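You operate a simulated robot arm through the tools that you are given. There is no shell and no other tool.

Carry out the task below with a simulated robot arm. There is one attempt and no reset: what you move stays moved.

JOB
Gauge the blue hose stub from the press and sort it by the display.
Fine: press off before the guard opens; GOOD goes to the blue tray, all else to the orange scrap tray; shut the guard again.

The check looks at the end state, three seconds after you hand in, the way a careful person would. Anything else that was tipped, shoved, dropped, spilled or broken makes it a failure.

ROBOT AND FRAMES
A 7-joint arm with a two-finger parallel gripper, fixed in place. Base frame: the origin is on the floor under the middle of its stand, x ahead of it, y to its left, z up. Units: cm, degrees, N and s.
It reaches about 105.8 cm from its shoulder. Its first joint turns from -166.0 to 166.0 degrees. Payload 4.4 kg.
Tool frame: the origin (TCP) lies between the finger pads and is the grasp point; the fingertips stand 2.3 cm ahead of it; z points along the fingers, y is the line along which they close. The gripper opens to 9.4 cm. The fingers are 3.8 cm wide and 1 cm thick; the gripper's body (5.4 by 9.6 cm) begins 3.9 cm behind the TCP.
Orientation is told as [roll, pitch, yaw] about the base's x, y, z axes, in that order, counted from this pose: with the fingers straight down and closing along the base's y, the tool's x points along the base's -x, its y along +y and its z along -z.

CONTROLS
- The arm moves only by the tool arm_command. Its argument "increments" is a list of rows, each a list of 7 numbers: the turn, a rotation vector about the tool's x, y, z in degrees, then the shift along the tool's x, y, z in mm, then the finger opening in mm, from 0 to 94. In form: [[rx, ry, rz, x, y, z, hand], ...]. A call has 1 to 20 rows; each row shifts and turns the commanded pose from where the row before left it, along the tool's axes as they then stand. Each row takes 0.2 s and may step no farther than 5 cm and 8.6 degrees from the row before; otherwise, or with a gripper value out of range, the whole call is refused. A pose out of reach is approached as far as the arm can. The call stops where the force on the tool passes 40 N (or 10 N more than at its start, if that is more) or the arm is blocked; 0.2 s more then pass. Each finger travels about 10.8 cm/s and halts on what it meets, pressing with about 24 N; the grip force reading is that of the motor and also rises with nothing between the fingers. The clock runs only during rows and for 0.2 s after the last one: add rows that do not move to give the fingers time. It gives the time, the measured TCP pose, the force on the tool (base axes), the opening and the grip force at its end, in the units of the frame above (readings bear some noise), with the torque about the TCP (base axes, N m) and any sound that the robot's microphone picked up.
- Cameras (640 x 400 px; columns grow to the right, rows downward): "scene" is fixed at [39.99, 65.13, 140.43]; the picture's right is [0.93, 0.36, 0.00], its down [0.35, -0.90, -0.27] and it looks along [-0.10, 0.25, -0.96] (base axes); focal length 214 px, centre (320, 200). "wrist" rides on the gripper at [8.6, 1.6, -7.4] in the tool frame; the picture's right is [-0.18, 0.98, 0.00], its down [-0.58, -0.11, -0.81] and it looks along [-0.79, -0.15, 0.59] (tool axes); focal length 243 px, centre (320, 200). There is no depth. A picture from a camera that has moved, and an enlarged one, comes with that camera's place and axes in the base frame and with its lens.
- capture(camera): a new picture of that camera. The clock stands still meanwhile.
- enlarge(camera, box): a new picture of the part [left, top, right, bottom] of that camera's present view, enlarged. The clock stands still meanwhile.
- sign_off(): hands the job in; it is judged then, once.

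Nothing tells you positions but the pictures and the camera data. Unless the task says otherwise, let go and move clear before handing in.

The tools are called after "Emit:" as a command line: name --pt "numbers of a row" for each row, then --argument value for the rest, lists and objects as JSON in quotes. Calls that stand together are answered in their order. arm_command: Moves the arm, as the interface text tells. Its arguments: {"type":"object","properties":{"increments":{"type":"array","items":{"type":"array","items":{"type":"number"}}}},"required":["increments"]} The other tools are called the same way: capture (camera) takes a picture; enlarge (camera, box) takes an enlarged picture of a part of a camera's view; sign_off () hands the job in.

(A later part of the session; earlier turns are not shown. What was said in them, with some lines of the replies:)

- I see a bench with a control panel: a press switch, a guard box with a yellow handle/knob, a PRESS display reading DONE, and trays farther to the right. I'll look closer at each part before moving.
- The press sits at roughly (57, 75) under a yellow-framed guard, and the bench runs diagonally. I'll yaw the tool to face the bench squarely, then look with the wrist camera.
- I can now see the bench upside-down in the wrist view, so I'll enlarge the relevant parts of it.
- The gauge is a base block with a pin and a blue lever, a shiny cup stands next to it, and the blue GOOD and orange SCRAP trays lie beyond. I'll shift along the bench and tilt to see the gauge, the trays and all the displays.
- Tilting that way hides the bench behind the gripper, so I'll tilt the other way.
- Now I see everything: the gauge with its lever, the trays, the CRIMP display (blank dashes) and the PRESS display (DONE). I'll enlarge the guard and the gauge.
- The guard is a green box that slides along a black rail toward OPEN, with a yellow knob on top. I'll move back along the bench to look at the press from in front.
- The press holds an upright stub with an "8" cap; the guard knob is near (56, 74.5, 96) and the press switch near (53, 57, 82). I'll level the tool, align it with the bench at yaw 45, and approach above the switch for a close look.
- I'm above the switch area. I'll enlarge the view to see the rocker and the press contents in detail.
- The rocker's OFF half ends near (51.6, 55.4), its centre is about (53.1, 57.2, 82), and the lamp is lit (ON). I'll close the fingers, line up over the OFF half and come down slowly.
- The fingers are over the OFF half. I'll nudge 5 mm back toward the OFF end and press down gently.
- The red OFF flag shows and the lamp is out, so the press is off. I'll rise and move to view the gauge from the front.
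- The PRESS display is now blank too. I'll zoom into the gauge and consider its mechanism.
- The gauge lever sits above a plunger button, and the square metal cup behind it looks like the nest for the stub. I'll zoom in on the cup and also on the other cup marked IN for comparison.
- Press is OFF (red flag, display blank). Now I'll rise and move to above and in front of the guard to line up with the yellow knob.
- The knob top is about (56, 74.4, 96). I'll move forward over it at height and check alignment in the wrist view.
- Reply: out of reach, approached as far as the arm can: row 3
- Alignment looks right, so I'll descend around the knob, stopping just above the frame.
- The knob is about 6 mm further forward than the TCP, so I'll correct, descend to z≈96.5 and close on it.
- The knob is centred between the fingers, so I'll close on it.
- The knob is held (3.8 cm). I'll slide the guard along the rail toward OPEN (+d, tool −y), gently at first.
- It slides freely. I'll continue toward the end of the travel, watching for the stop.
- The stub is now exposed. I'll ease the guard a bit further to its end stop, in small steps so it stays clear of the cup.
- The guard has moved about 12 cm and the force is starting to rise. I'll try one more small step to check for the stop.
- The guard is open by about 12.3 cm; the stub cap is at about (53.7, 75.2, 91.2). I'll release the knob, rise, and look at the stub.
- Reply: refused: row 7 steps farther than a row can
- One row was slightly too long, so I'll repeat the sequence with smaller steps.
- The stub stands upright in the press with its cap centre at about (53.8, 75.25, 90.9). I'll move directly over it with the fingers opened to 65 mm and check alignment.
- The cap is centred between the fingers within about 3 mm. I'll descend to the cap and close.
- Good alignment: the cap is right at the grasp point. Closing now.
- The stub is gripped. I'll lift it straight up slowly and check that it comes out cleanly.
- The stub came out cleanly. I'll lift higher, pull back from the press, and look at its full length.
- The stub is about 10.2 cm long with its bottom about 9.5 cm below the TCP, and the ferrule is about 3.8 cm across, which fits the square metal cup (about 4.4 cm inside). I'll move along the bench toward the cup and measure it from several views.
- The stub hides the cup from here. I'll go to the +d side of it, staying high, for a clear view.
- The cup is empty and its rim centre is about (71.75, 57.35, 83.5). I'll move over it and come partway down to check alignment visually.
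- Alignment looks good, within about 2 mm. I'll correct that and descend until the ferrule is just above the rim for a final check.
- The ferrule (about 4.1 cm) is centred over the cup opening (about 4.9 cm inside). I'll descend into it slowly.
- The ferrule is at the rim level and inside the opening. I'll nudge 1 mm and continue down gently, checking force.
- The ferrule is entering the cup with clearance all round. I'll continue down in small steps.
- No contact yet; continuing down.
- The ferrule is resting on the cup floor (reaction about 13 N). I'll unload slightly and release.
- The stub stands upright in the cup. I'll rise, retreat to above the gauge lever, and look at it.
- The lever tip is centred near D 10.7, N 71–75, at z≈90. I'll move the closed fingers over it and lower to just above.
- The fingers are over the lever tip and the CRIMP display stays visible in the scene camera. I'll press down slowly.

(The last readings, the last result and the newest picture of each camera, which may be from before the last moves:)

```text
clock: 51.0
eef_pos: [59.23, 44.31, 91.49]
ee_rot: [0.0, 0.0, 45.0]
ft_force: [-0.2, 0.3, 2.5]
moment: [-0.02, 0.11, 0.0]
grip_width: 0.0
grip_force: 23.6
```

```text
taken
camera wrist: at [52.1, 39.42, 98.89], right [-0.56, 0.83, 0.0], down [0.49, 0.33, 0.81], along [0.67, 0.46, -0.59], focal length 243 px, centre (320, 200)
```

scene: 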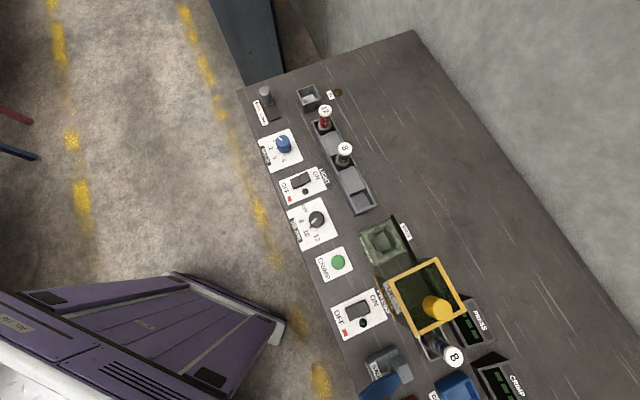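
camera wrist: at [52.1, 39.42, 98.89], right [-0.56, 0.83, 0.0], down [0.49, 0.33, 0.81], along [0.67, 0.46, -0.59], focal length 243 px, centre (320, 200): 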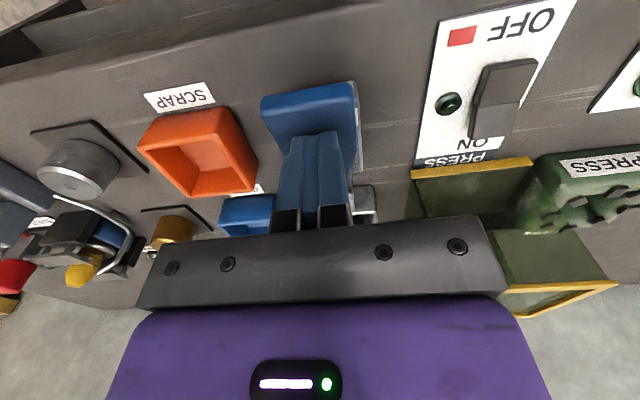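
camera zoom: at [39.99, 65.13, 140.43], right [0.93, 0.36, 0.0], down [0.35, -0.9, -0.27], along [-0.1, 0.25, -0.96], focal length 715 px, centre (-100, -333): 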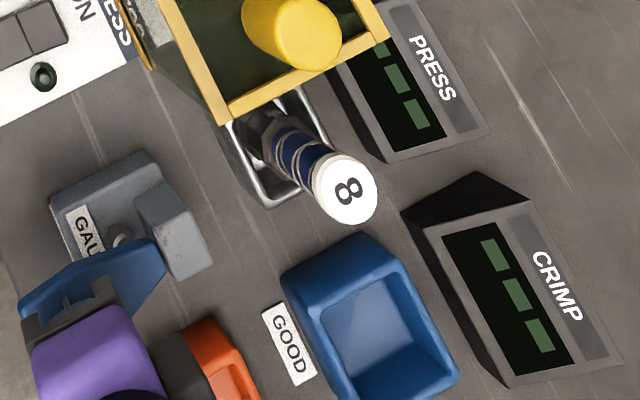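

Contact with the lever (2.5 N). Continuing to press.

Emit:
arm_command --pt "0 0 0 0 0 5 0" --pt "0 0 0 0 0 5 0" --pt "0 0 0 0 0 5 0" --pt "0 0 0 0 0 5 0" --pt "0 0 0 0 0 0 0"

Emit:
enlarge --camera "scene" --box '[350, 320, 542, 400]'

Emit:
capture --camera "wrist"

```text
clock: 52.2
eef_pos: [59.39, 44.39, 89.72]
ee_rot: [0.0, 0.0, 45.0]
ft_force: [-0.7, -0.6, 2.9]
moment: [-0.08, 0.08, 0.01]
grip_width: 0.0
grip_force: 24.0
```

```text
3.33 times, centred on (446, 360) of scene
camera zoom: at [39.99, 65.13, 140.43], right [0.93, 0.36, 0.0], down [0.35, -0.9, -0.27], along [-0.1, 0.25, -0.96], focal length 715 px, centre (-100, -333)
```

zoom: 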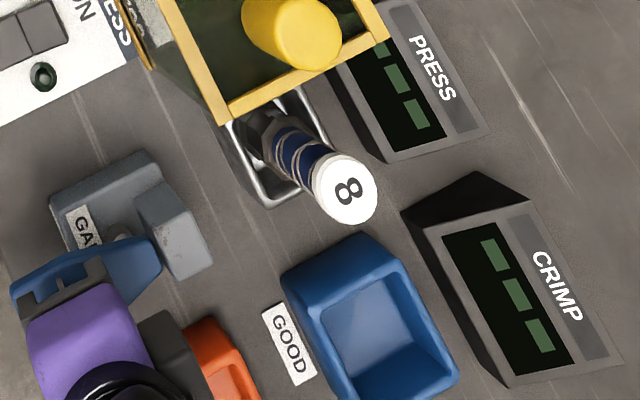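

```text
taken
camera wrist: at [52.16, 39.48, 97.04], right [-0.56, 0.83, 0.0], down [0.49, 0.33, 0.81], along [0.67, 0.46, -0.59], focal length 243 px, centre (320, 200)
```

wrist: 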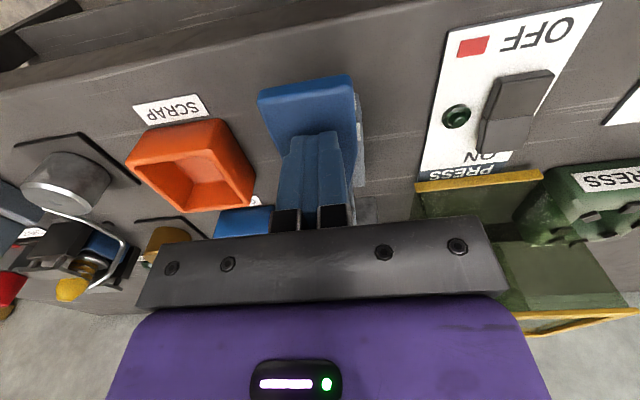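

The lever is moving easily with no reading yet, so I'll keep pressing.

Emit:
arm_command --pt "0 0 0 0 0 5 0" --pt "0 0 0 0 0 5 0" --pt "0 0 0 0 0 5 0" --pt "0 0 0 0 0 5 0" --pt "0 0 0 0 0 0 0"

Emit:
enlarge --camera "scene" --box '[350, 320, 542, 400]'

Emit:
capture --camera "wrist"

```text
clock: 53.2
eef_pos: [59.44, 44.47, 88.3]
ee_rot: [0.0, -0.3, 44.9]
ft_force: [-9.4, -10.8, 23.2]
moment: [0.01, -0.12, -0.02]
grip_width: 0.0
grip_force: 24.5
stopped in row 4: the force on the tool passed its limit at 49 N (the readings are from after the stop); the commanded pose is now the measured one
```

```text
3.33 times, centred on (446, 360) of scene
camera zoom: at [39.99, 65.13, 140.43], right [0.93, 0.36, 0.0], down [0.35, -0.9, -0.27], along [-0.1, 0.25, -0.96], focal length 715 px, centre (-100, -333)
```

zoom: 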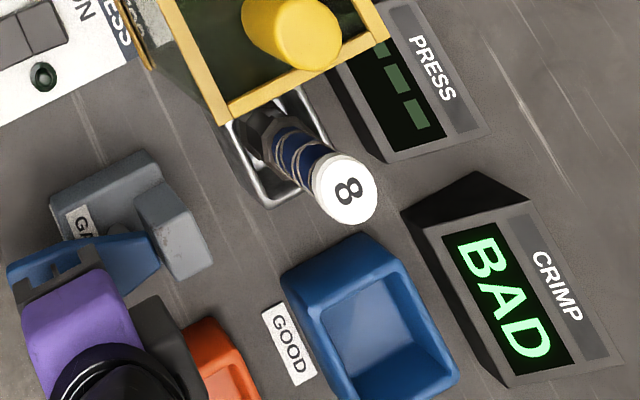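

```text
taken
camera wrist: at [52.14, 39.46, 95.62], right [-0.56, 0.83, 0.0], down [0.49, 0.33, 0.81], along [0.67, 0.46, -0.59], focal length 243 px, centre (320, 200)
```

wrist: 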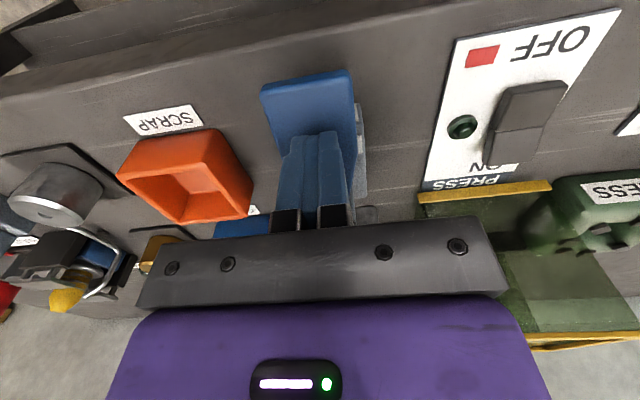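

The display reads BAD. I'll back off the lever and confirm that the reading has settled.

Emit:
arm_command --pt "0 0 0 0 0 -10 0" --pt "0 0 0 0 0 -20 0" --pt "0 0 0 0 0 -40 0" --pt "0 0 0 0 0 -45 0" --pt "0 0 0 0 0 -45 60" --pt "0 0 0 0 0 0 60" --pt "0 0 0 0 0 0 60"

Emit:
enlarge --camera "scene" --box '[350, 320, 542, 400]'

Emit:
capture --camera "wrist"

```text
clock: 54.8
eef_pos: [59.44, 44.41, 104.12]
ee_rot: [0.0, -0.2, 45.0]
ft_force: [0.2, -0.1, 0.5]
moment: [-0.03, -0.01, 0.0]
grip_width: 5.99
grip_force: 0.2
```

```text
3.33 times, centred on (446, 360) of scene
camera zoom: at [39.99, 65.13, 140.43], right [0.93, 0.36, 0.0], down [0.35, -0.9, -0.27], along [-0.1, 0.25, -0.96], focal length 715 px, centre (-100, -333)
```

zoom: 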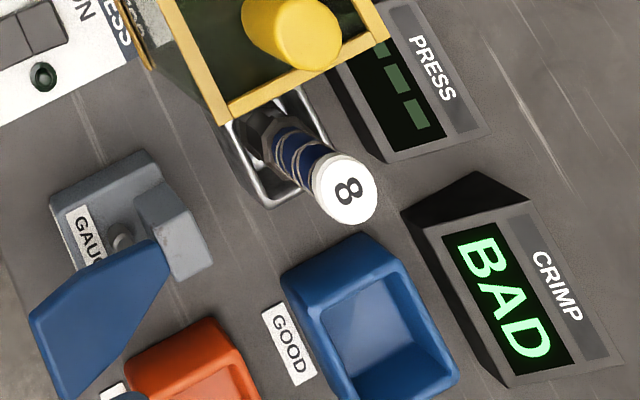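

```text
taken
camera wrist: at [52.07, 39.44, 111.62], right [-0.56, 0.83, 0.0], down [0.49, 0.33, 0.81], along [0.67, 0.46, -0.59], focal length 243 px, centre (320, 200)
```

wrist: 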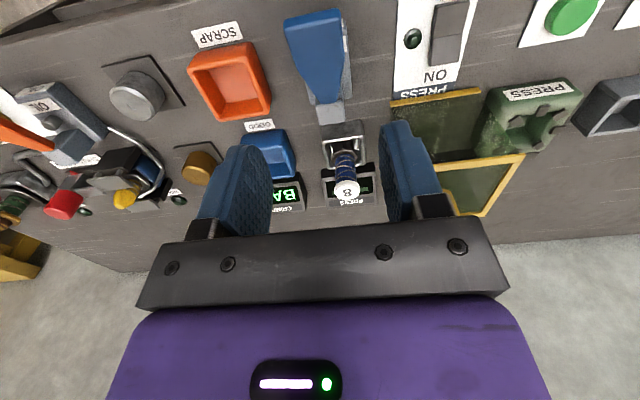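

BAD is confirmed and held, so the stub goes to the orange SCRAP tray. I'll return above the stub in the cup to pick it up.

Emit:
arm_command --pt "0 0 0 -45 2 0 65" --pt "0 0 0 -45 2 0 65" --pt "0 0 0 -45 2 0 65" --pt "0 0 0 -43 1 0 65" --pt "0 0 0 0 0 40 65" --pt "0 0 0 0 0 30 65" --pt "0 0 0 0 0 0 65" --pt "0 0 0 0 0 0 65"

Emit:
capture --camera "wrist"

```text
clock: 56.6
eef_pos: [71.35, 57.5, 97.07]
ee_rot: [0.0, -0.2, 45.0]
ft_force: [0.8, -0.2, -0.1]
moment: [0.01, 0.01, -0.01]
grip_width: 6.51
grip_force: 0.1
```

```text
taken
camera wrist: at [64.06, 52.53, 104.56], right [-0.56, 0.83, 0.0], down [0.49, 0.33, 0.81], along [0.67, 0.46, -0.59], focal length 243 px, centre (320, 200)
```

wrist: 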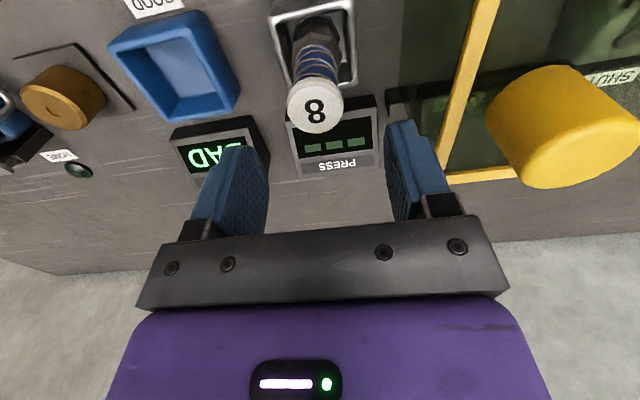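

Well aligned. I'll descend to the cap and grip it.

Emit:
arm_command --pt "0 0 0 0 -2 25 65" --pt "0 0 0 0 0 25 65" --pt "0 0 0 0 0 18 65" --pt "0 0 0 0 0 0 65" --pt "0 0 0 0 0 0 45" --pt "0 0 0 0 0 0 25" --pt "0 0 0 0 0 0 15" --pt "0 0 0 0 0 0 15"

Emit:
capture --camera "wrist"

```text
clock: 58.4
eef_pos: [71.66, 57.4, 90.39]
ee_rot: [0.0, -0.2, 44.9]
ft_force: [-0.1, -0.4, -0.2]
moment: [-0.07, -0.1, 0.02]
grip_width: 3.52
grip_force: 24.7
```

```text
taken
camera wrist: at [64.39, 52.4, 97.82], right [-0.56, 0.83, 0.0], down [0.49, 0.33, 0.81], along [0.67, 0.46, -0.59], focal length 243 px, centre (320, 200)
```

wrist: 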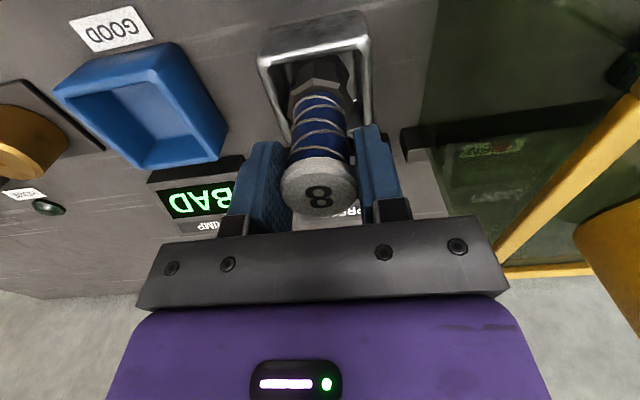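

The stub is gripped again. I'll lift it out of the cup and retreat toward the scrap tray to see it.

Emit:
arm_command --pt "0 0 0 0 0 -10 15" --pt "0 0 0 0 0 -20 15" --pt "0 0 0 0 0 -40 15" --pt "0 0 0 0 0 -40 15" --pt "0 0 0 0 0 -40 15" --pt "0 0 0 40 -12 0 15" --pt "0 0 0 40 -12 0 15" --pt "0 0 0 40 -12 0 15" --pt "0 0 0 40 -12 0 15" --pt "0 0 0 40 -12 0 15" --pt "0 0 0 0 0 0 15"

Emit:
capture --camera "wrist"

Emit:
capture --camera "scene"

```text
clock: 60.8
eef_pos: [61.75, 38.91, 105.32]
ee_rot: [0.0, -0.1, 45.0]
ft_force: [-0.2, -0.1, -2.6]
moment: [-0.01, 0.01, -0.04]
grip_width: 3.5
grip_force: 23.5
```

```text
taken
camera wrist: at [54.59, 34.01, 112.68], right [-0.56, 0.83, 0.0], down [0.49, 0.33, 0.81], along [0.67, 0.46, -0.59], focal length 243 px, centre (320, 200)
```

wrist: 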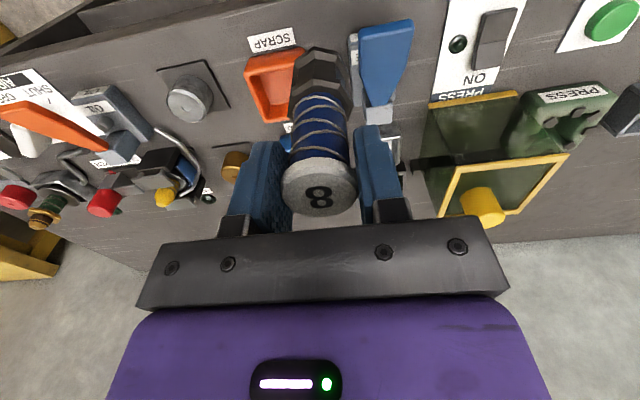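

```text
taken
```

scene: 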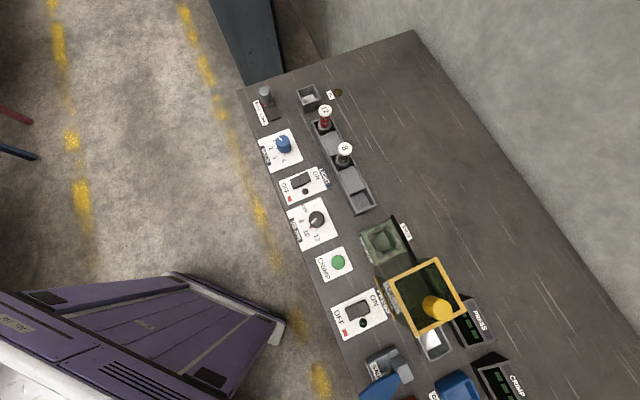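

The scrap tray is just left of the stub in view. I'll zoom to measure it.

Emit:
enlarge --camera "wrist" --box '[220, 20, 348, 140]'

Emit:
enlarge --camera "scene" --box '[360, 360, 460, 400]'

```text
3.33 times, centred on (284, 80) of wrist
camera zoom: at [54.59, 34.01, 112.68], right [-0.56, 0.83, 0.0], down [0.49, 0.33, 0.81], along [0.67, 0.46, -0.59], focal length 809 px, centre (440, 600)
```

zoom: 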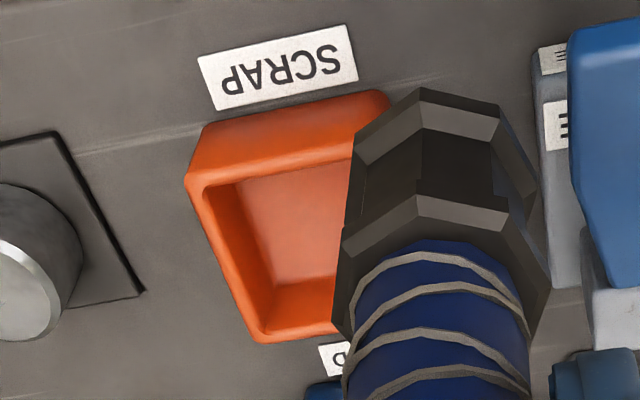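

```text
6.40 times, centred on (410, 380) of scene
camera zoom: at [39.99, 65.13, 140.43], right [0.93, 0.36, 0.0], down [0.35, -0.9, -0.27], along [-0.1, 0.25, -0.96], focal length 1373 px, centre (-256, -952)
```

zoom: 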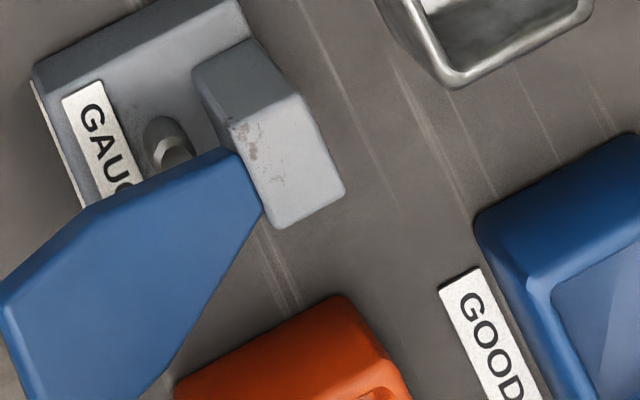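

The scrap tray centre comes out near (70.4, 39.7) with its rim at about z 84.5. I'll move over it and come partway down to check.

Emit:
arm_command --pt "0 0 0 -33 -28 0 15" --pt "0 0 0 -33 -28 0 15" --pt "0 0 0 0 0 30 15" --pt "0 0 0 0 0 30 15" --pt "0 0 0 0 0 0 15" --pt "0 0 0 0 0 0 15"

Emit:
capture --camera "wrist"

Emit:
enlarge --camera "wrist" --box '[240, 0, 400, 100]'

```text
clock: 62.2
eef_pos: [70.38, 39.83, 99.22]
ee_rot: [-0.1, -0.2, 45.1]
ft_force: [1.4, 0.2, -3.9]
moment: [0.0, 0.0, 0.02]
grip_width: 3.53
grip_force: 24.3
```

```text
taken
camera wrist: at [63.23, 34.92, 106.64], right [-0.56, 0.83, 0.0], down [0.49, 0.33, 0.81], along [0.67, 0.46, -0.59], focal length 243 px, centre (320, 200)
```

wrist: 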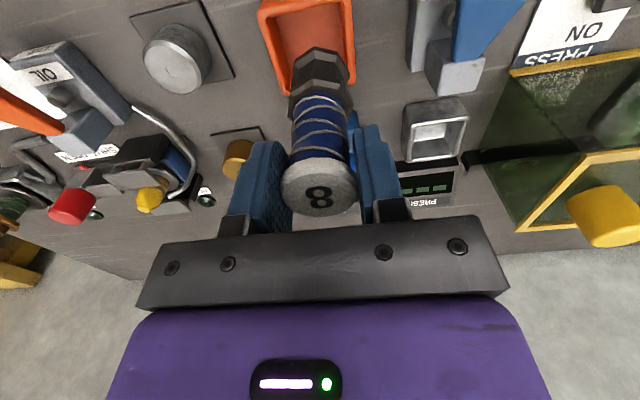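

```text
4.00 times, centred on (320, 50) of wrist
camera zoom: at [63.23, 34.92, 106.64], right [-0.56, 0.83, 0.0], down [0.49, 0.33, 0.81], along [0.67, 0.46, -0.59], focal length 970 px, centre (320, 800)
```

zoom: 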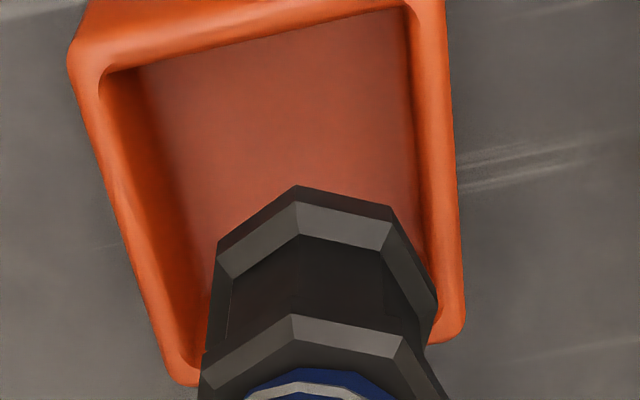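

I need a small correction of about 7 mm along +d and 5 mm forward. Then I'll descend to just above the rim and check again.

Emit:
arm_command --pt "0 0 0 -5 -7.5 0 15" --pt "0 0 0 0 0 15 15" --pt "0 0 0 0 0 15 15" --pt "0 0 0 0 0 12 15" --pt "0 0 0 0 0 0 15" --pt "0 0 0 0 0 0 15"

Emit:
capture --camera "wrist"

Emit:
enlarge --camera "wrist" --box '[240, 0, 400, 100]'

```text
clock: 63.6
eef_pos: [71.37, 39.59, 95.13]
ee_rot: [0.0, -0.2, 45.0]
ft_force: [0.3, 0.8, -3.1]
moment: [0.0, -0.01, 0.04]
grip_width: 3.51
grip_force: 24.2
```

```text
taken
camera wrist: at [64.13, 34.59, 102.56], right [-0.56, 0.83, 0.0], down [0.49, 0.33, 0.81], along [0.67, 0.46, -0.59], focal length 243 px, centre (320, 200)
```

wrist: 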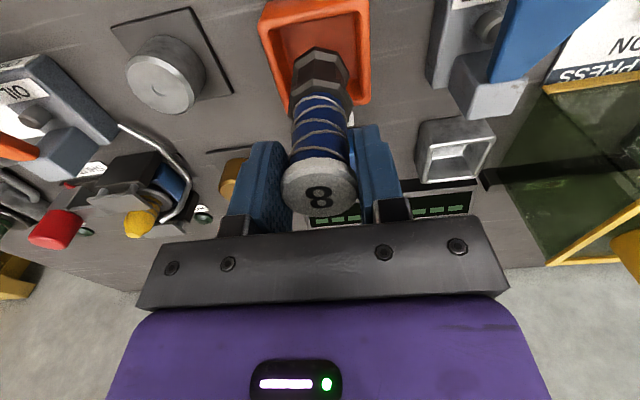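

```text
4.00 times, centred on (320, 50) of wrist
camera zoom: at [64.13, 34.59, 102.56], right [-0.56, 0.83, 0.0], down [0.49, 0.33, 0.81], along [0.67, 0.46, -0.59], focal length 970 px, centre (320, 800)
```

zoom: 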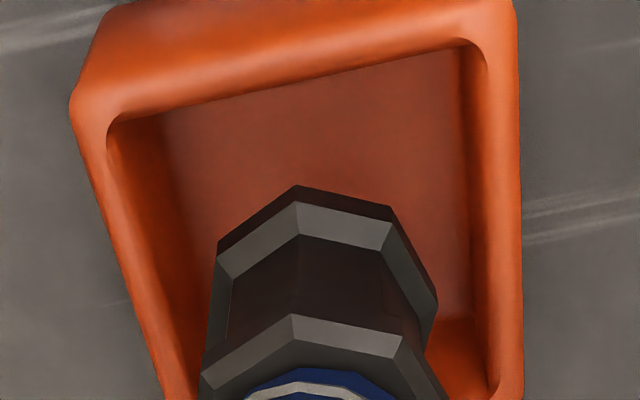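

The ferrule is centred in the tray opening. I'll descend slowly to the floor.

Emit:
arm_command --pt "0 0 0 0 0 8 15" --pt "0 0 0 0 0 8 15" --pt "0 0 0 0 0 8 15" --pt "0 0 0 0 0 8 15" --pt "0 0 0 0 0 5 15" --pt "0 0 0 0 0 0 15"

Emit:
enlarge --camera "wrist" --box '[240, 0, 400, 100]'

```text
clock: 65.0
eef_pos: [71.32, 39.63, 91.3]
ee_rot: [0.0, -0.1, 45.0]
ft_force: [1.5, -0.6, -3.6]
moment: [0.0, -0.01, 0.03]
grip_width: 3.51
grip_force: 24.4
```

```text
4.00 times, centred on (320, 50) of wrist
camera zoom: at [64.02, 34.66, 98.75], right [-0.56, 0.83, 0.0], down [0.49, 0.33, 0.81], along [0.67, 0.46, -0.59], focal length 970 px, centre (320, 800)
```

zoom: 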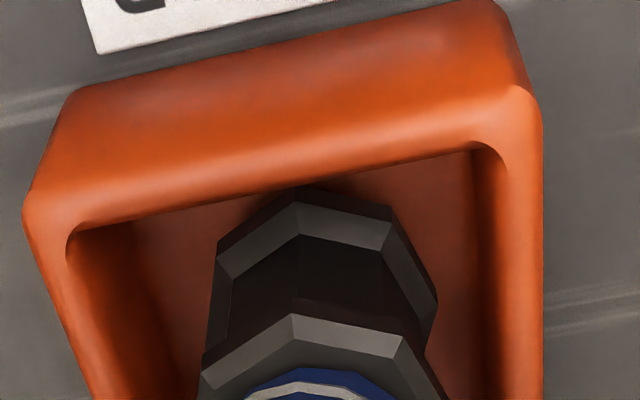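

Still free with no contact. Continuing in 3 mm steps to the floor.

Emit:
arm_command --pt "0 0 0 0 0 3 15" --pt "0 0 0 0 0 3 15" --pt "0 0 0 0 0 2 15" --pt "0 0 0 0 0 0 15"

```text
clock: 66.0
eef_pos: [71.26, 39.67, 90.5]
ee_rot: [0.0, -0.2, 45.0]
ft_force: [0.7, -0.1, -3.5]
moment: [0.04, 0.03, -0.02]
grip_width: 3.48
grip_force: 24.3
```

Emit:
arm_command --pt "0 0 0 0 0 2 15" --pt "0 0 0 0 0 2 15" --pt "0 0 0 0 0 2 15" --pt "0 0 0 0 0 0 15"

Emit:
enlarge --camera "wrist" --box '[240, 0, 400, 100]'

```text
clock: 66.8
eef_pos: [71.43, 39.76, 90.47]
ee_rot: [0.0, -0.5, 45.0]
ft_force: [-6.4, -4.3, 15.0]
moment: [-0.28, 0.27, -0.03]
grip_width: 3.53
grip_force: 23.8
stopped in row 4: the force on the tool passed its limit at 42 N (the readings are from after the stop); the commanded pose is now the measured one
```

```text
4.00 times, centred on (320, 50) of wrist
camera zoom: at [64.12, 34.73, 97.77], right [-0.56, 0.83, 0.0], down [0.48, 0.33, 0.81], along [0.67, 0.46, -0.58], focal length 970 px, centre (320, 800)
```

zoom: 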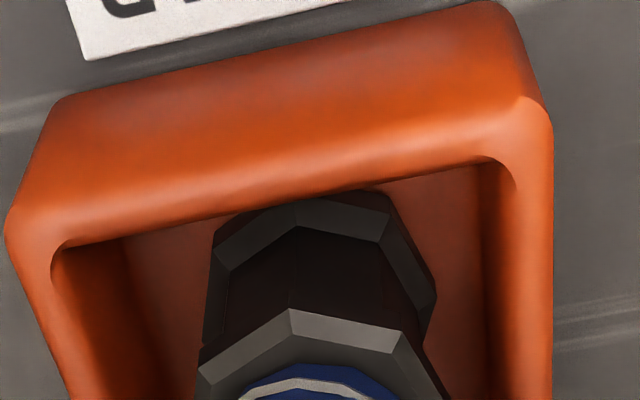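

The ferrule has reached the tray floor. I'll unload slightly and look before releasing.

Emit:
arm_command --pt "0 0 0 0 0 -1.5 15" --pt "0 0 0 0 0 0 15"

Emit:
capture --camera "wrist"

```text
clock: 67.4
eef_pos: [71.46, 39.6, 90.48]
ee_rot: [0.0, -0.6, 45.0]
ft_force: [-2.9, -2.0, 6.5]
moment: [-0.11, 0.08, -0.02]
grip_width: 3.53
grip_force: 23.9
```

```text
taken
camera wrist: at [64.14, 34.76, 97.77], right [-0.56, 0.83, 0.0], down [0.48, 0.33, 0.81], along [0.67, 0.46, -0.58], focal length 243 px, centre (320, 200)
```

wrist: 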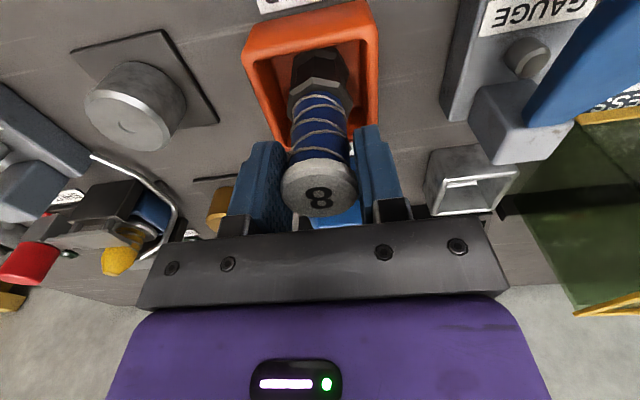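

Residual load is small. I'll raise another 0.7 mm and open the fingers.

Emit:
arm_command --pt "0 0 0 0 0 -0.7 15" --pt "0 0 0 0 0 0 30" --pt "0 0 0 0 0 0 45" --pt "0 0 0 0 0 0 60" --pt "0 0 0 0 0 0 60"

Emit:
capture --camera "wrist"

```text
clock: 68.6
eef_pos: [71.47, 39.64, 90.45]
ee_rot: [-0.1, -0.6, 45.0]
ft_force: [0.3, 0.0, 0.0]
moment: [0.02, -0.01, -0.03]
grip_width: 6.01
grip_force: 0.1
```

```text
taken
camera wrist: at [64.17, 34.78, 97.84], right [-0.56, 0.83, 0.0], down [0.48, 0.33, 0.81], along [0.67, 0.46, -0.58], focal length 243 px, centre (320, 200)
```

wrist: 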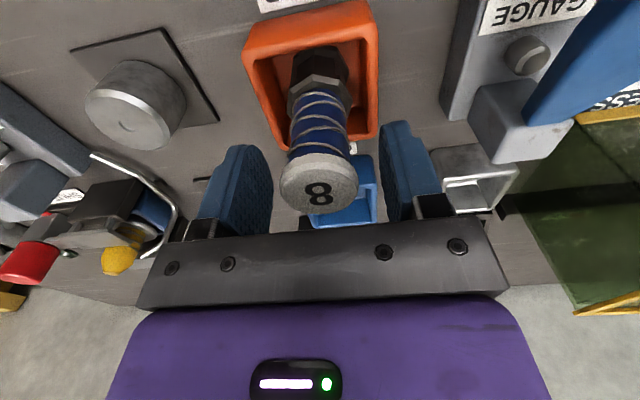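

The stub stands upright in the scrap tray. I'll rise straight up, then go back over the guard knob to shut it.

Emit:
arm_command --pt "0 0 0 0 0 -15 60" --pt "0 0 0 0 0 -30 60" --pt "0 0.5 0 0 0 -50 60" --pt "0 0 0 0 0 -50 60" --pt "0 0 0 0 45 0 60" --pt "0 0 0 0 45 0 60" --pt "0 0 0 0 45 0 94" --pt "0 0 0 0 45 0 94" --pt "0 0 0 0 45 0 94" --pt "0 0 0 -45 0 0 94" --pt "0 0 0 -40 0 0 94" --pt "0 0 0 0 0 0 94" --pt "0 0 0 0 0 0 94"

Emit:
capture --camera "wrist"

Emit:
capture --camera "scene"

```text
clock: 71.4
eef_pos: [61.58, 61.56, 105.04]
ee_rot: [0.0, 0.0, 45.0]
ft_force: [0.1, 0.0, 0.6]
moment: [0.01, -0.03, 0.0]
grip_width: 9.4
grip_force: 0.1
```

```text
taken
camera wrist: at [54.35, 56.58, 112.45], right [-0.56, 0.83, 0.0], down [0.49, 0.33, 0.81], along [0.67, 0.46, -0.59], focal length 243 px, centre (320, 200)
```

wrist: 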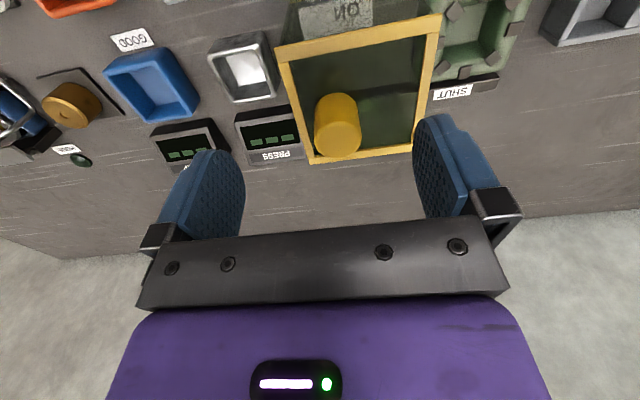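

```text
taken
```

scene: 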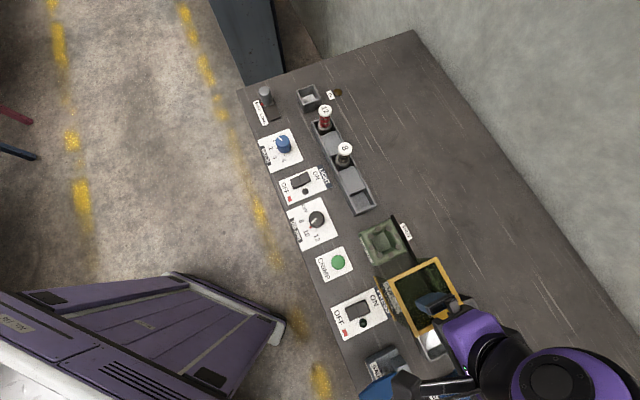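

The knob is around (64.9, 65.8, 96). I'll move over it and come down around it.

Emit:
arm_command --pt "0 0 0 -27 3 0 94" --pt "0 0 0 -27 3 0 94" --pt "0 0 0 0 0 40 94" --pt "0 0 0 0 0 0 94" --pt "0 0 0 0 0 0 94"

Emit:
capture --camera "wrist"

```text
clock: 72.6
eef_pos: [64.86, 65.84, 100.99]
ee_rot: [0.0, 0.0, 45.0]
ft_force: [-0.1, 0.9, 0.0]
moment: [-0.03, 0.0, 0.02]
grip_width: 9.39
grip_force: 0.0
```

```text
taken
camera wrist: at [57.71, 60.9, 108.42], right [-0.56, 0.83, 0.0], down [0.49, 0.33, 0.81], along [0.67, 0.46, -0.59], focal length 243 px, centre (320, 200)
```

wrist: 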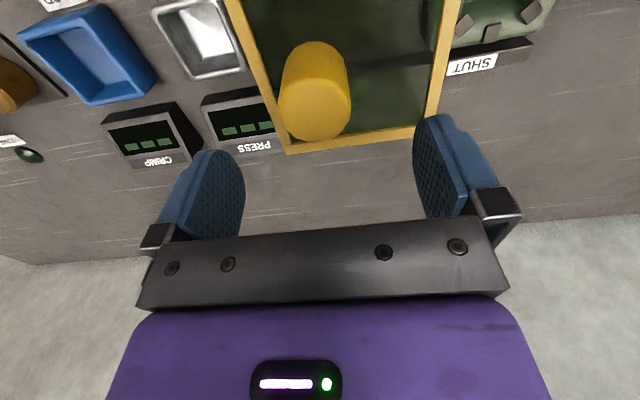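

Aligned. Descending around the knob and closing on it.

Emit:
arm_command --pt "0 0 0 0 -1 20 94" --pt "0 0 0 0 0 15 94" --pt "0 0 0 0 0 9 94" --pt "0 0 0 0 0 0 94" --pt "0 0 0 0 0 0 60" --pt "0 0 0 0 0 0 40" --pt "0 0 0 0 0 0 20" --pt "0 0 0 0 0 0 20"

Emit:
capture --camera "wrist"

```text
clock: 74.4
eef_pos: [64.85, 65.77, 96.48]
ee_rot: [0.0, 0.0, 45.1]
ft_force: [-0.1, 0.3, -0.7]
moment: [-0.14, -0.4, 0.0]
grip_width: 3.8
grip_force: 45.2
```

```text
taken
camera wrist: at [57.72, 60.84, 104.01], right [-0.56, 0.83, 0.0], down [0.49, 0.33, 0.81], along [0.67, 0.46, -0.59], focal length 243 px, centre (320, 200)
```

wrist: 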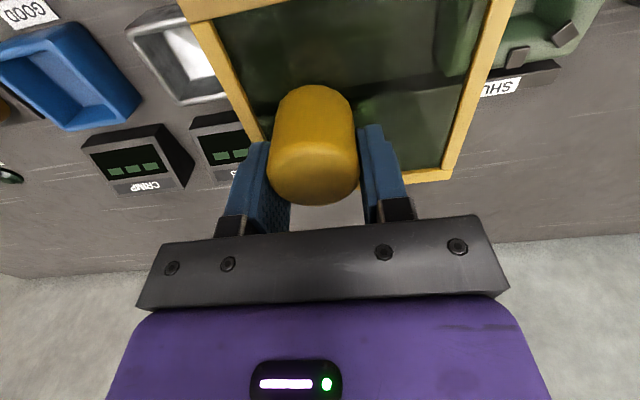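

The knob is gripped. I'll slide the guard back toward SHUT (tool +y).

Emit:
arm_command --pt "0 0 0 0 10 0 20" --pt "0 0 0 0 14 0 20" --pt "0 0 0 0 14 0 20" --pt "0 0 0 0 14 0 20" --pt "0 0 0 0 14 0 20" --pt "0 0 0 0 14 0 20" --pt "0 0 0 0 14 0 20" --pt "0 0 0 0 14 0 20" --pt "0 0 0 0 8 0 20" --pt "0 0 0 0 0 0 20"

Emit:
capture --camera "wrist"

Emit:
enlarge --camera "scene" --box '[340, 190, 468, 290]'

```text
clock: 76.6
eef_pos: [56.8, 73.98, 96.68]
ee_rot: [0.0, 0.0, 44.9]
ft_force: [-10.5, -9.7, 1.2]
moment: [-0.02, -0.33, 0.13]
grip_width: 3.78
grip_force: 44.6
```

```text
taken
camera wrist: at [49.54, 69.01, 104.01], right [-0.56, 0.83, 0.0], down [0.49, 0.33, 0.81], along [0.67, 0.46, -0.59], focal length 243 px, centre (320, 200)
```

wrist: 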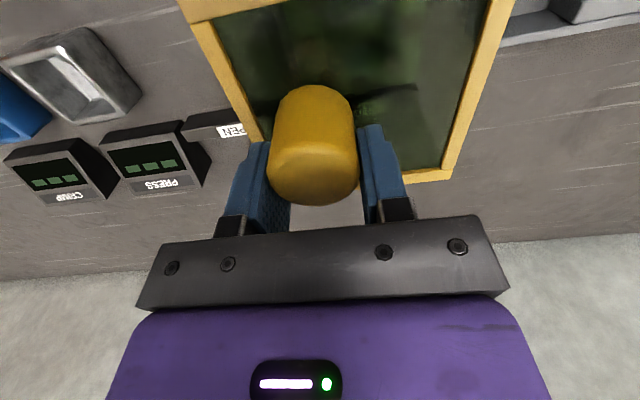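

```text
4.00 times, centred on (404, 240) of scene
camera zoom: at [39.99, 65.13, 140.43], right [0.93, 0.36, 0.0], down [0.35, -0.9, -0.27], along [-0.1, 0.25, -0.96], focal length 858 px, centre (-16, 40)
```

zoom: 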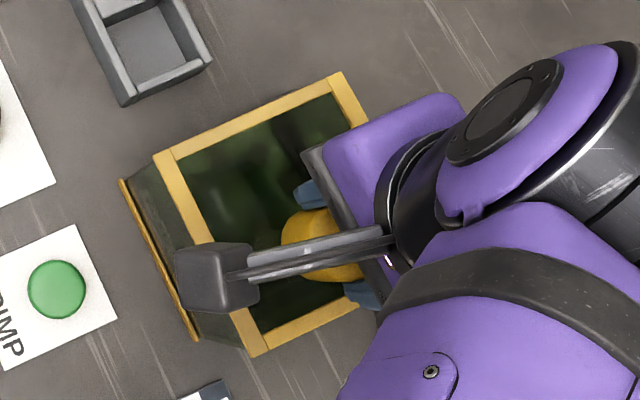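

Nearly shut, with about 0.8 cm to go and some sideways load. I'll relieve the side load slightly and finish the travel.

Emit:
arm_command --pt "0 0 0 1.5 3 0 20" --pt "0 0 0 0 3 0 20" --pt "0 0 0 0 2 0 20" --pt "0 0 0 0 0 0 20"

```text
clock: 77.6
eef_pos: [56.42, 74.55, 96.57]
ee_rot: [0.1, -0.2, 45.0]
ft_force: [9.3, 10.6, -0.1]
moment: [0.17, -0.83, -0.42]
grip_width: 3.78
grip_force: 45.2
```

About 1 mm remains. I'll continue in tiny steps to find the shut stop.

Emit:
arm_command --pt "0 0 0 -0.7 2 0 20" --pt "0 0 0 0 2 0 20" --pt "0 0 0 0 0 0 20"

Emit:
capture --camera "wrist"

```text
clock: 78.4
eef_pos: [56.15, 74.6, 96.57]
ee_rot: [-0.1, 0.1, 44.9]
ft_force: [23.7, -20.3, 4.5]
moment: [0.18, 0.85, 0.71]
grip_width: 3.77
grip_force: 44.8
```

```text
taken
camera wrist: at [48.9, 69.67, 104.02], right [-0.56, 0.83, 0.0], down [0.49, 0.33, 0.81], along [0.67, 0.45, -0.59], focal length 243 px, centre (320, 200)
```

wrist: 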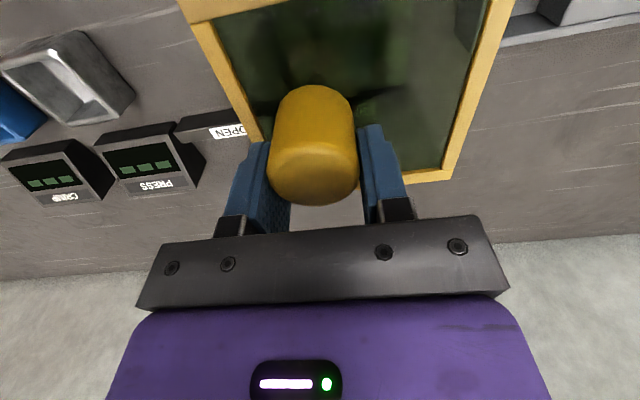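

The shut stop is reached (31 N along the slide, back at the original position). I'll open the fingers and rise.

Emit:
arm_command --pt "0 0 0 0 0 0 45" --pt "0 0 0 0 0 0 60" --pt "0 0 0 0 0 0 70" --pt "0 0 0 0 0 0 70"

Emit:
capture --camera "wrist"

```text
clock: 79.4
eef_pos: [55.78, 74.83, 96.61]
ee_rot: [0.0, 0.0, 45.1]
ft_force: [-0.2, -0.3, 0.2]
moment: [0.01, 0.0, 0.0]
grip_width: 7.0
grip_force: 0.0
```

```text
taken
camera wrist: at [48.57, 69.9, 104.01], right [-0.56, 0.83, 0.0], down [0.49, 0.33, 0.81], along [0.67, 0.46, -0.59], focal length 243 px, centre (320, 200)
```

wrist: 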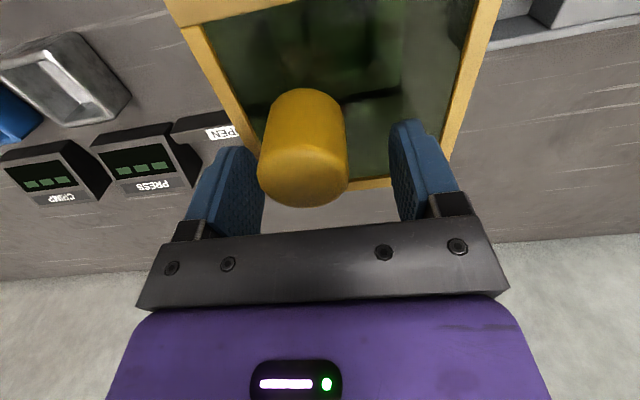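

Released cleanly. I'll rise and retreat to clear the bench, then inspect everything.

Emit:
arm_command --pt "0 0 0 0 0 -20 70" --pt "0 0 0 0 0 -35 70" --pt "0 0 0 45 0 -20 70" --pt "0 0 0 45 0 -10 94" --pt "0 0 0 48 0 0 94" --pt "0 0 0 48 0 0 94" --pt "0 0 0 48 0 0 94" --pt "0 0 0 48 0 0 94" --pt "0 0 0 48 0 0 94" --pt "0 0 0 48 0 0 94" --pt "0 0 0 0 -45 0 94" --pt "0 0 0 0 -45 0 94" --pt "0 0 0 0 -45 0 94" --pt "0 0 0 0 0 0 94"

Emit:
capture --camera "wrist"

Emit:
capture --camera "scene"

Emit:
enlarge --camera "scene" --box '[320, 190, 480, 290]'

Emit:
enlarge --camera "scene" --box '[320, 280, 512, 400]'

```text
clock: 82.4
eef_pos: [38.93, 38.47, 105.12]
ee_rot: [0.0, 0.0, 45.0]
ft_force: [-0.1, 0.4, 0.0]
moment: [0.01, -0.03, -0.01]
grip_width: 9.4
grip_force: 0.0
```

```text
taken
camera wrist: at [31.55, 33.44, 112.59], right [-0.57, 0.83, 0.0], down [0.49, 0.33, 0.81], along [0.67, 0.46, -0.59], focal length 243 px, centre (320, 200)
```

wrist: 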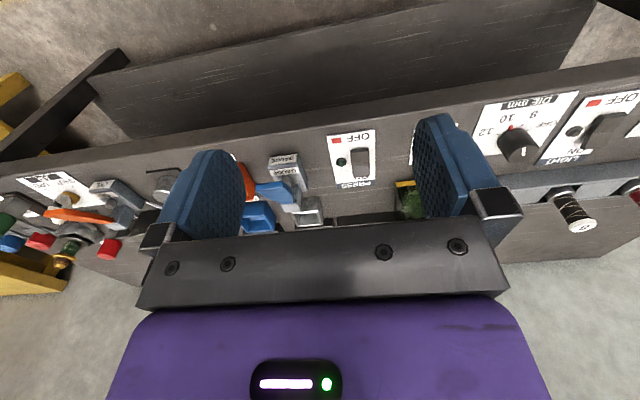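

```text
taken
```

scene: 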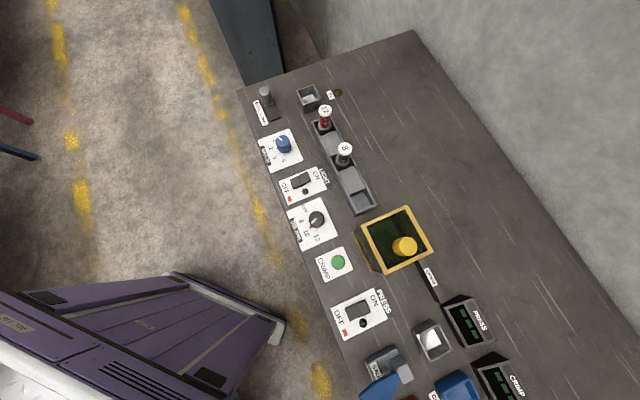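

```text
4.00 times, centred on (400, 240) of scene
camera zoom: at [39.99, 65.13, 140.43], right [0.93, 0.36, 0.0], down [0.35, -0.9, -0.27], along [-0.1, 0.25, -0.96], focal length 858 px, centre (0, 40)
```

zoom: 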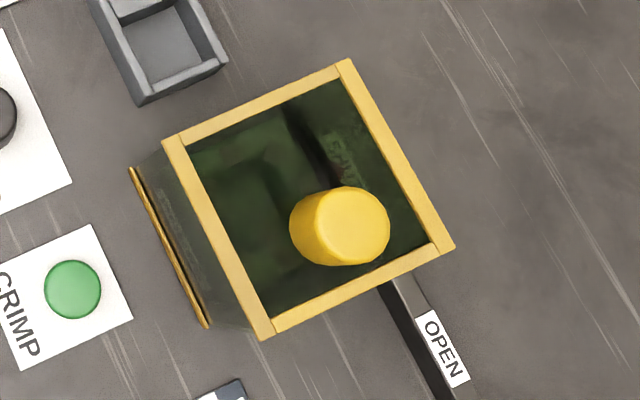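

```text
3.33 times, centred on (416, 340) of scene
camera zoom: at [39.99, 65.13, 140.43], right [0.93, 0.36, 0.0], down [0.35, -0.9, -0.27], along [-0.1, 0.25, -0.96], focal length 715 px, centre (0, -267)
```

zoom: 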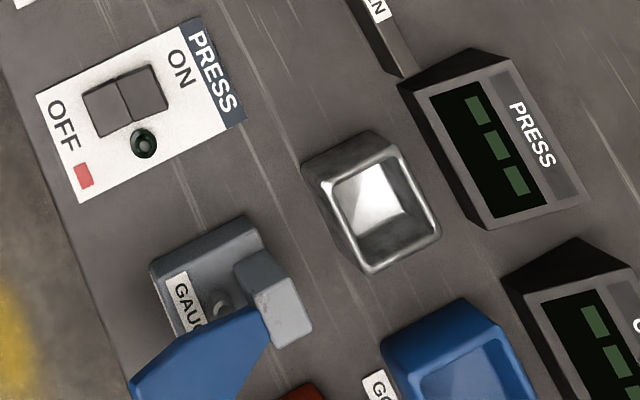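

The guard is back exactly at its original shut position and the press is off. I'll check the scrap tray with the wrist camera.

Emit:
arm_command --pt "0 0 0 0 -45 0 94" --pt "0 0 0 0 -45 0 94" --pt "0 0 0 0 -45 0 94" --pt "0 0 0 0 -45 0 94" --pt "0 0 0 0 0 0 94"

Emit:
capture --camera "wrist"

Emit:
enlarge --camera "wrist" --box '[220, 110, 420, 240]'

```text
clock: 83.6
eef_pos: [51.25, 25.65, 105.15]
ee_rot: [0.1, -0.1, 45.0]
ft_force: [0.3, -0.1, 0.7]
moment: [0.03, 0.01, 0.02]
grip_width: 9.41
grip_force: 0.1
```

```text
taken
camera wrist: at [44.02, 20.76, 112.67], right [-0.56, 0.83, 0.0], down [0.49, 0.33, 0.81], along [0.67, 0.46, -0.59], focal length 243 px, centre (320, 200)
```

wrist: 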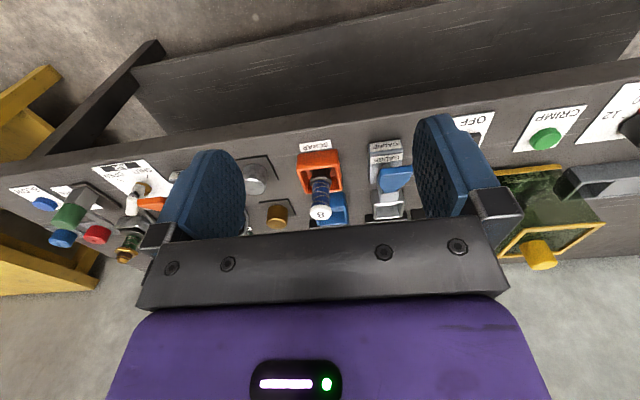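

```text
3.08 times, centred on (320, 175) of wrist
camera zoom: at [44.02, 20.76, 112.67], right [-0.56, 0.83, 0.0], down [0.49, 0.33, 0.81], along [0.67, 0.46, -0.59], focal length 746 px, centre (320, 277)
```

zoom: 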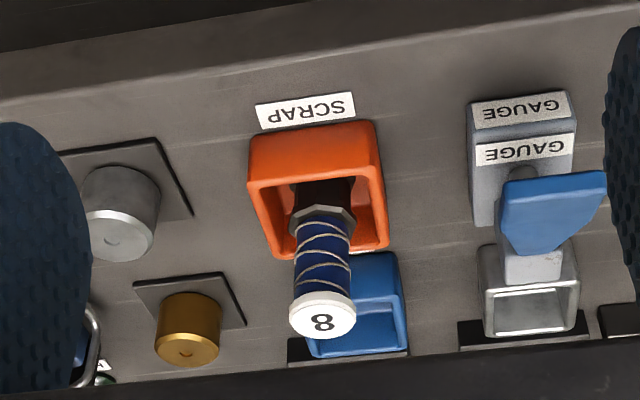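

The blue stub stands upright in the orange SCRAP tray, matching the BAD reading. The guard is shut, the press is off, the gauge lever is back up, and the arm is clear, so I'm handing in.

Emit:
sign_off

```text
The job is handed in.
```

The blue hose stub gauged **BAD**, so I put it in the orange scrap tray, where it stands upright.

- **Press:** I switched it off before opening the guard. It is still off, with the red flag showing and its display blank.
- **Gauging:** I stood the stub in the metal cup behind the gauge and pressed the blue lever. The CRIMP display read BAD and still showed it after I let go.
- **Guard:** I slid it back to its stop, and in the final scene picture it is where it started.

In the last pictures the arm was clear of the bench, and I saw nothing else moved, tipped or spilled.
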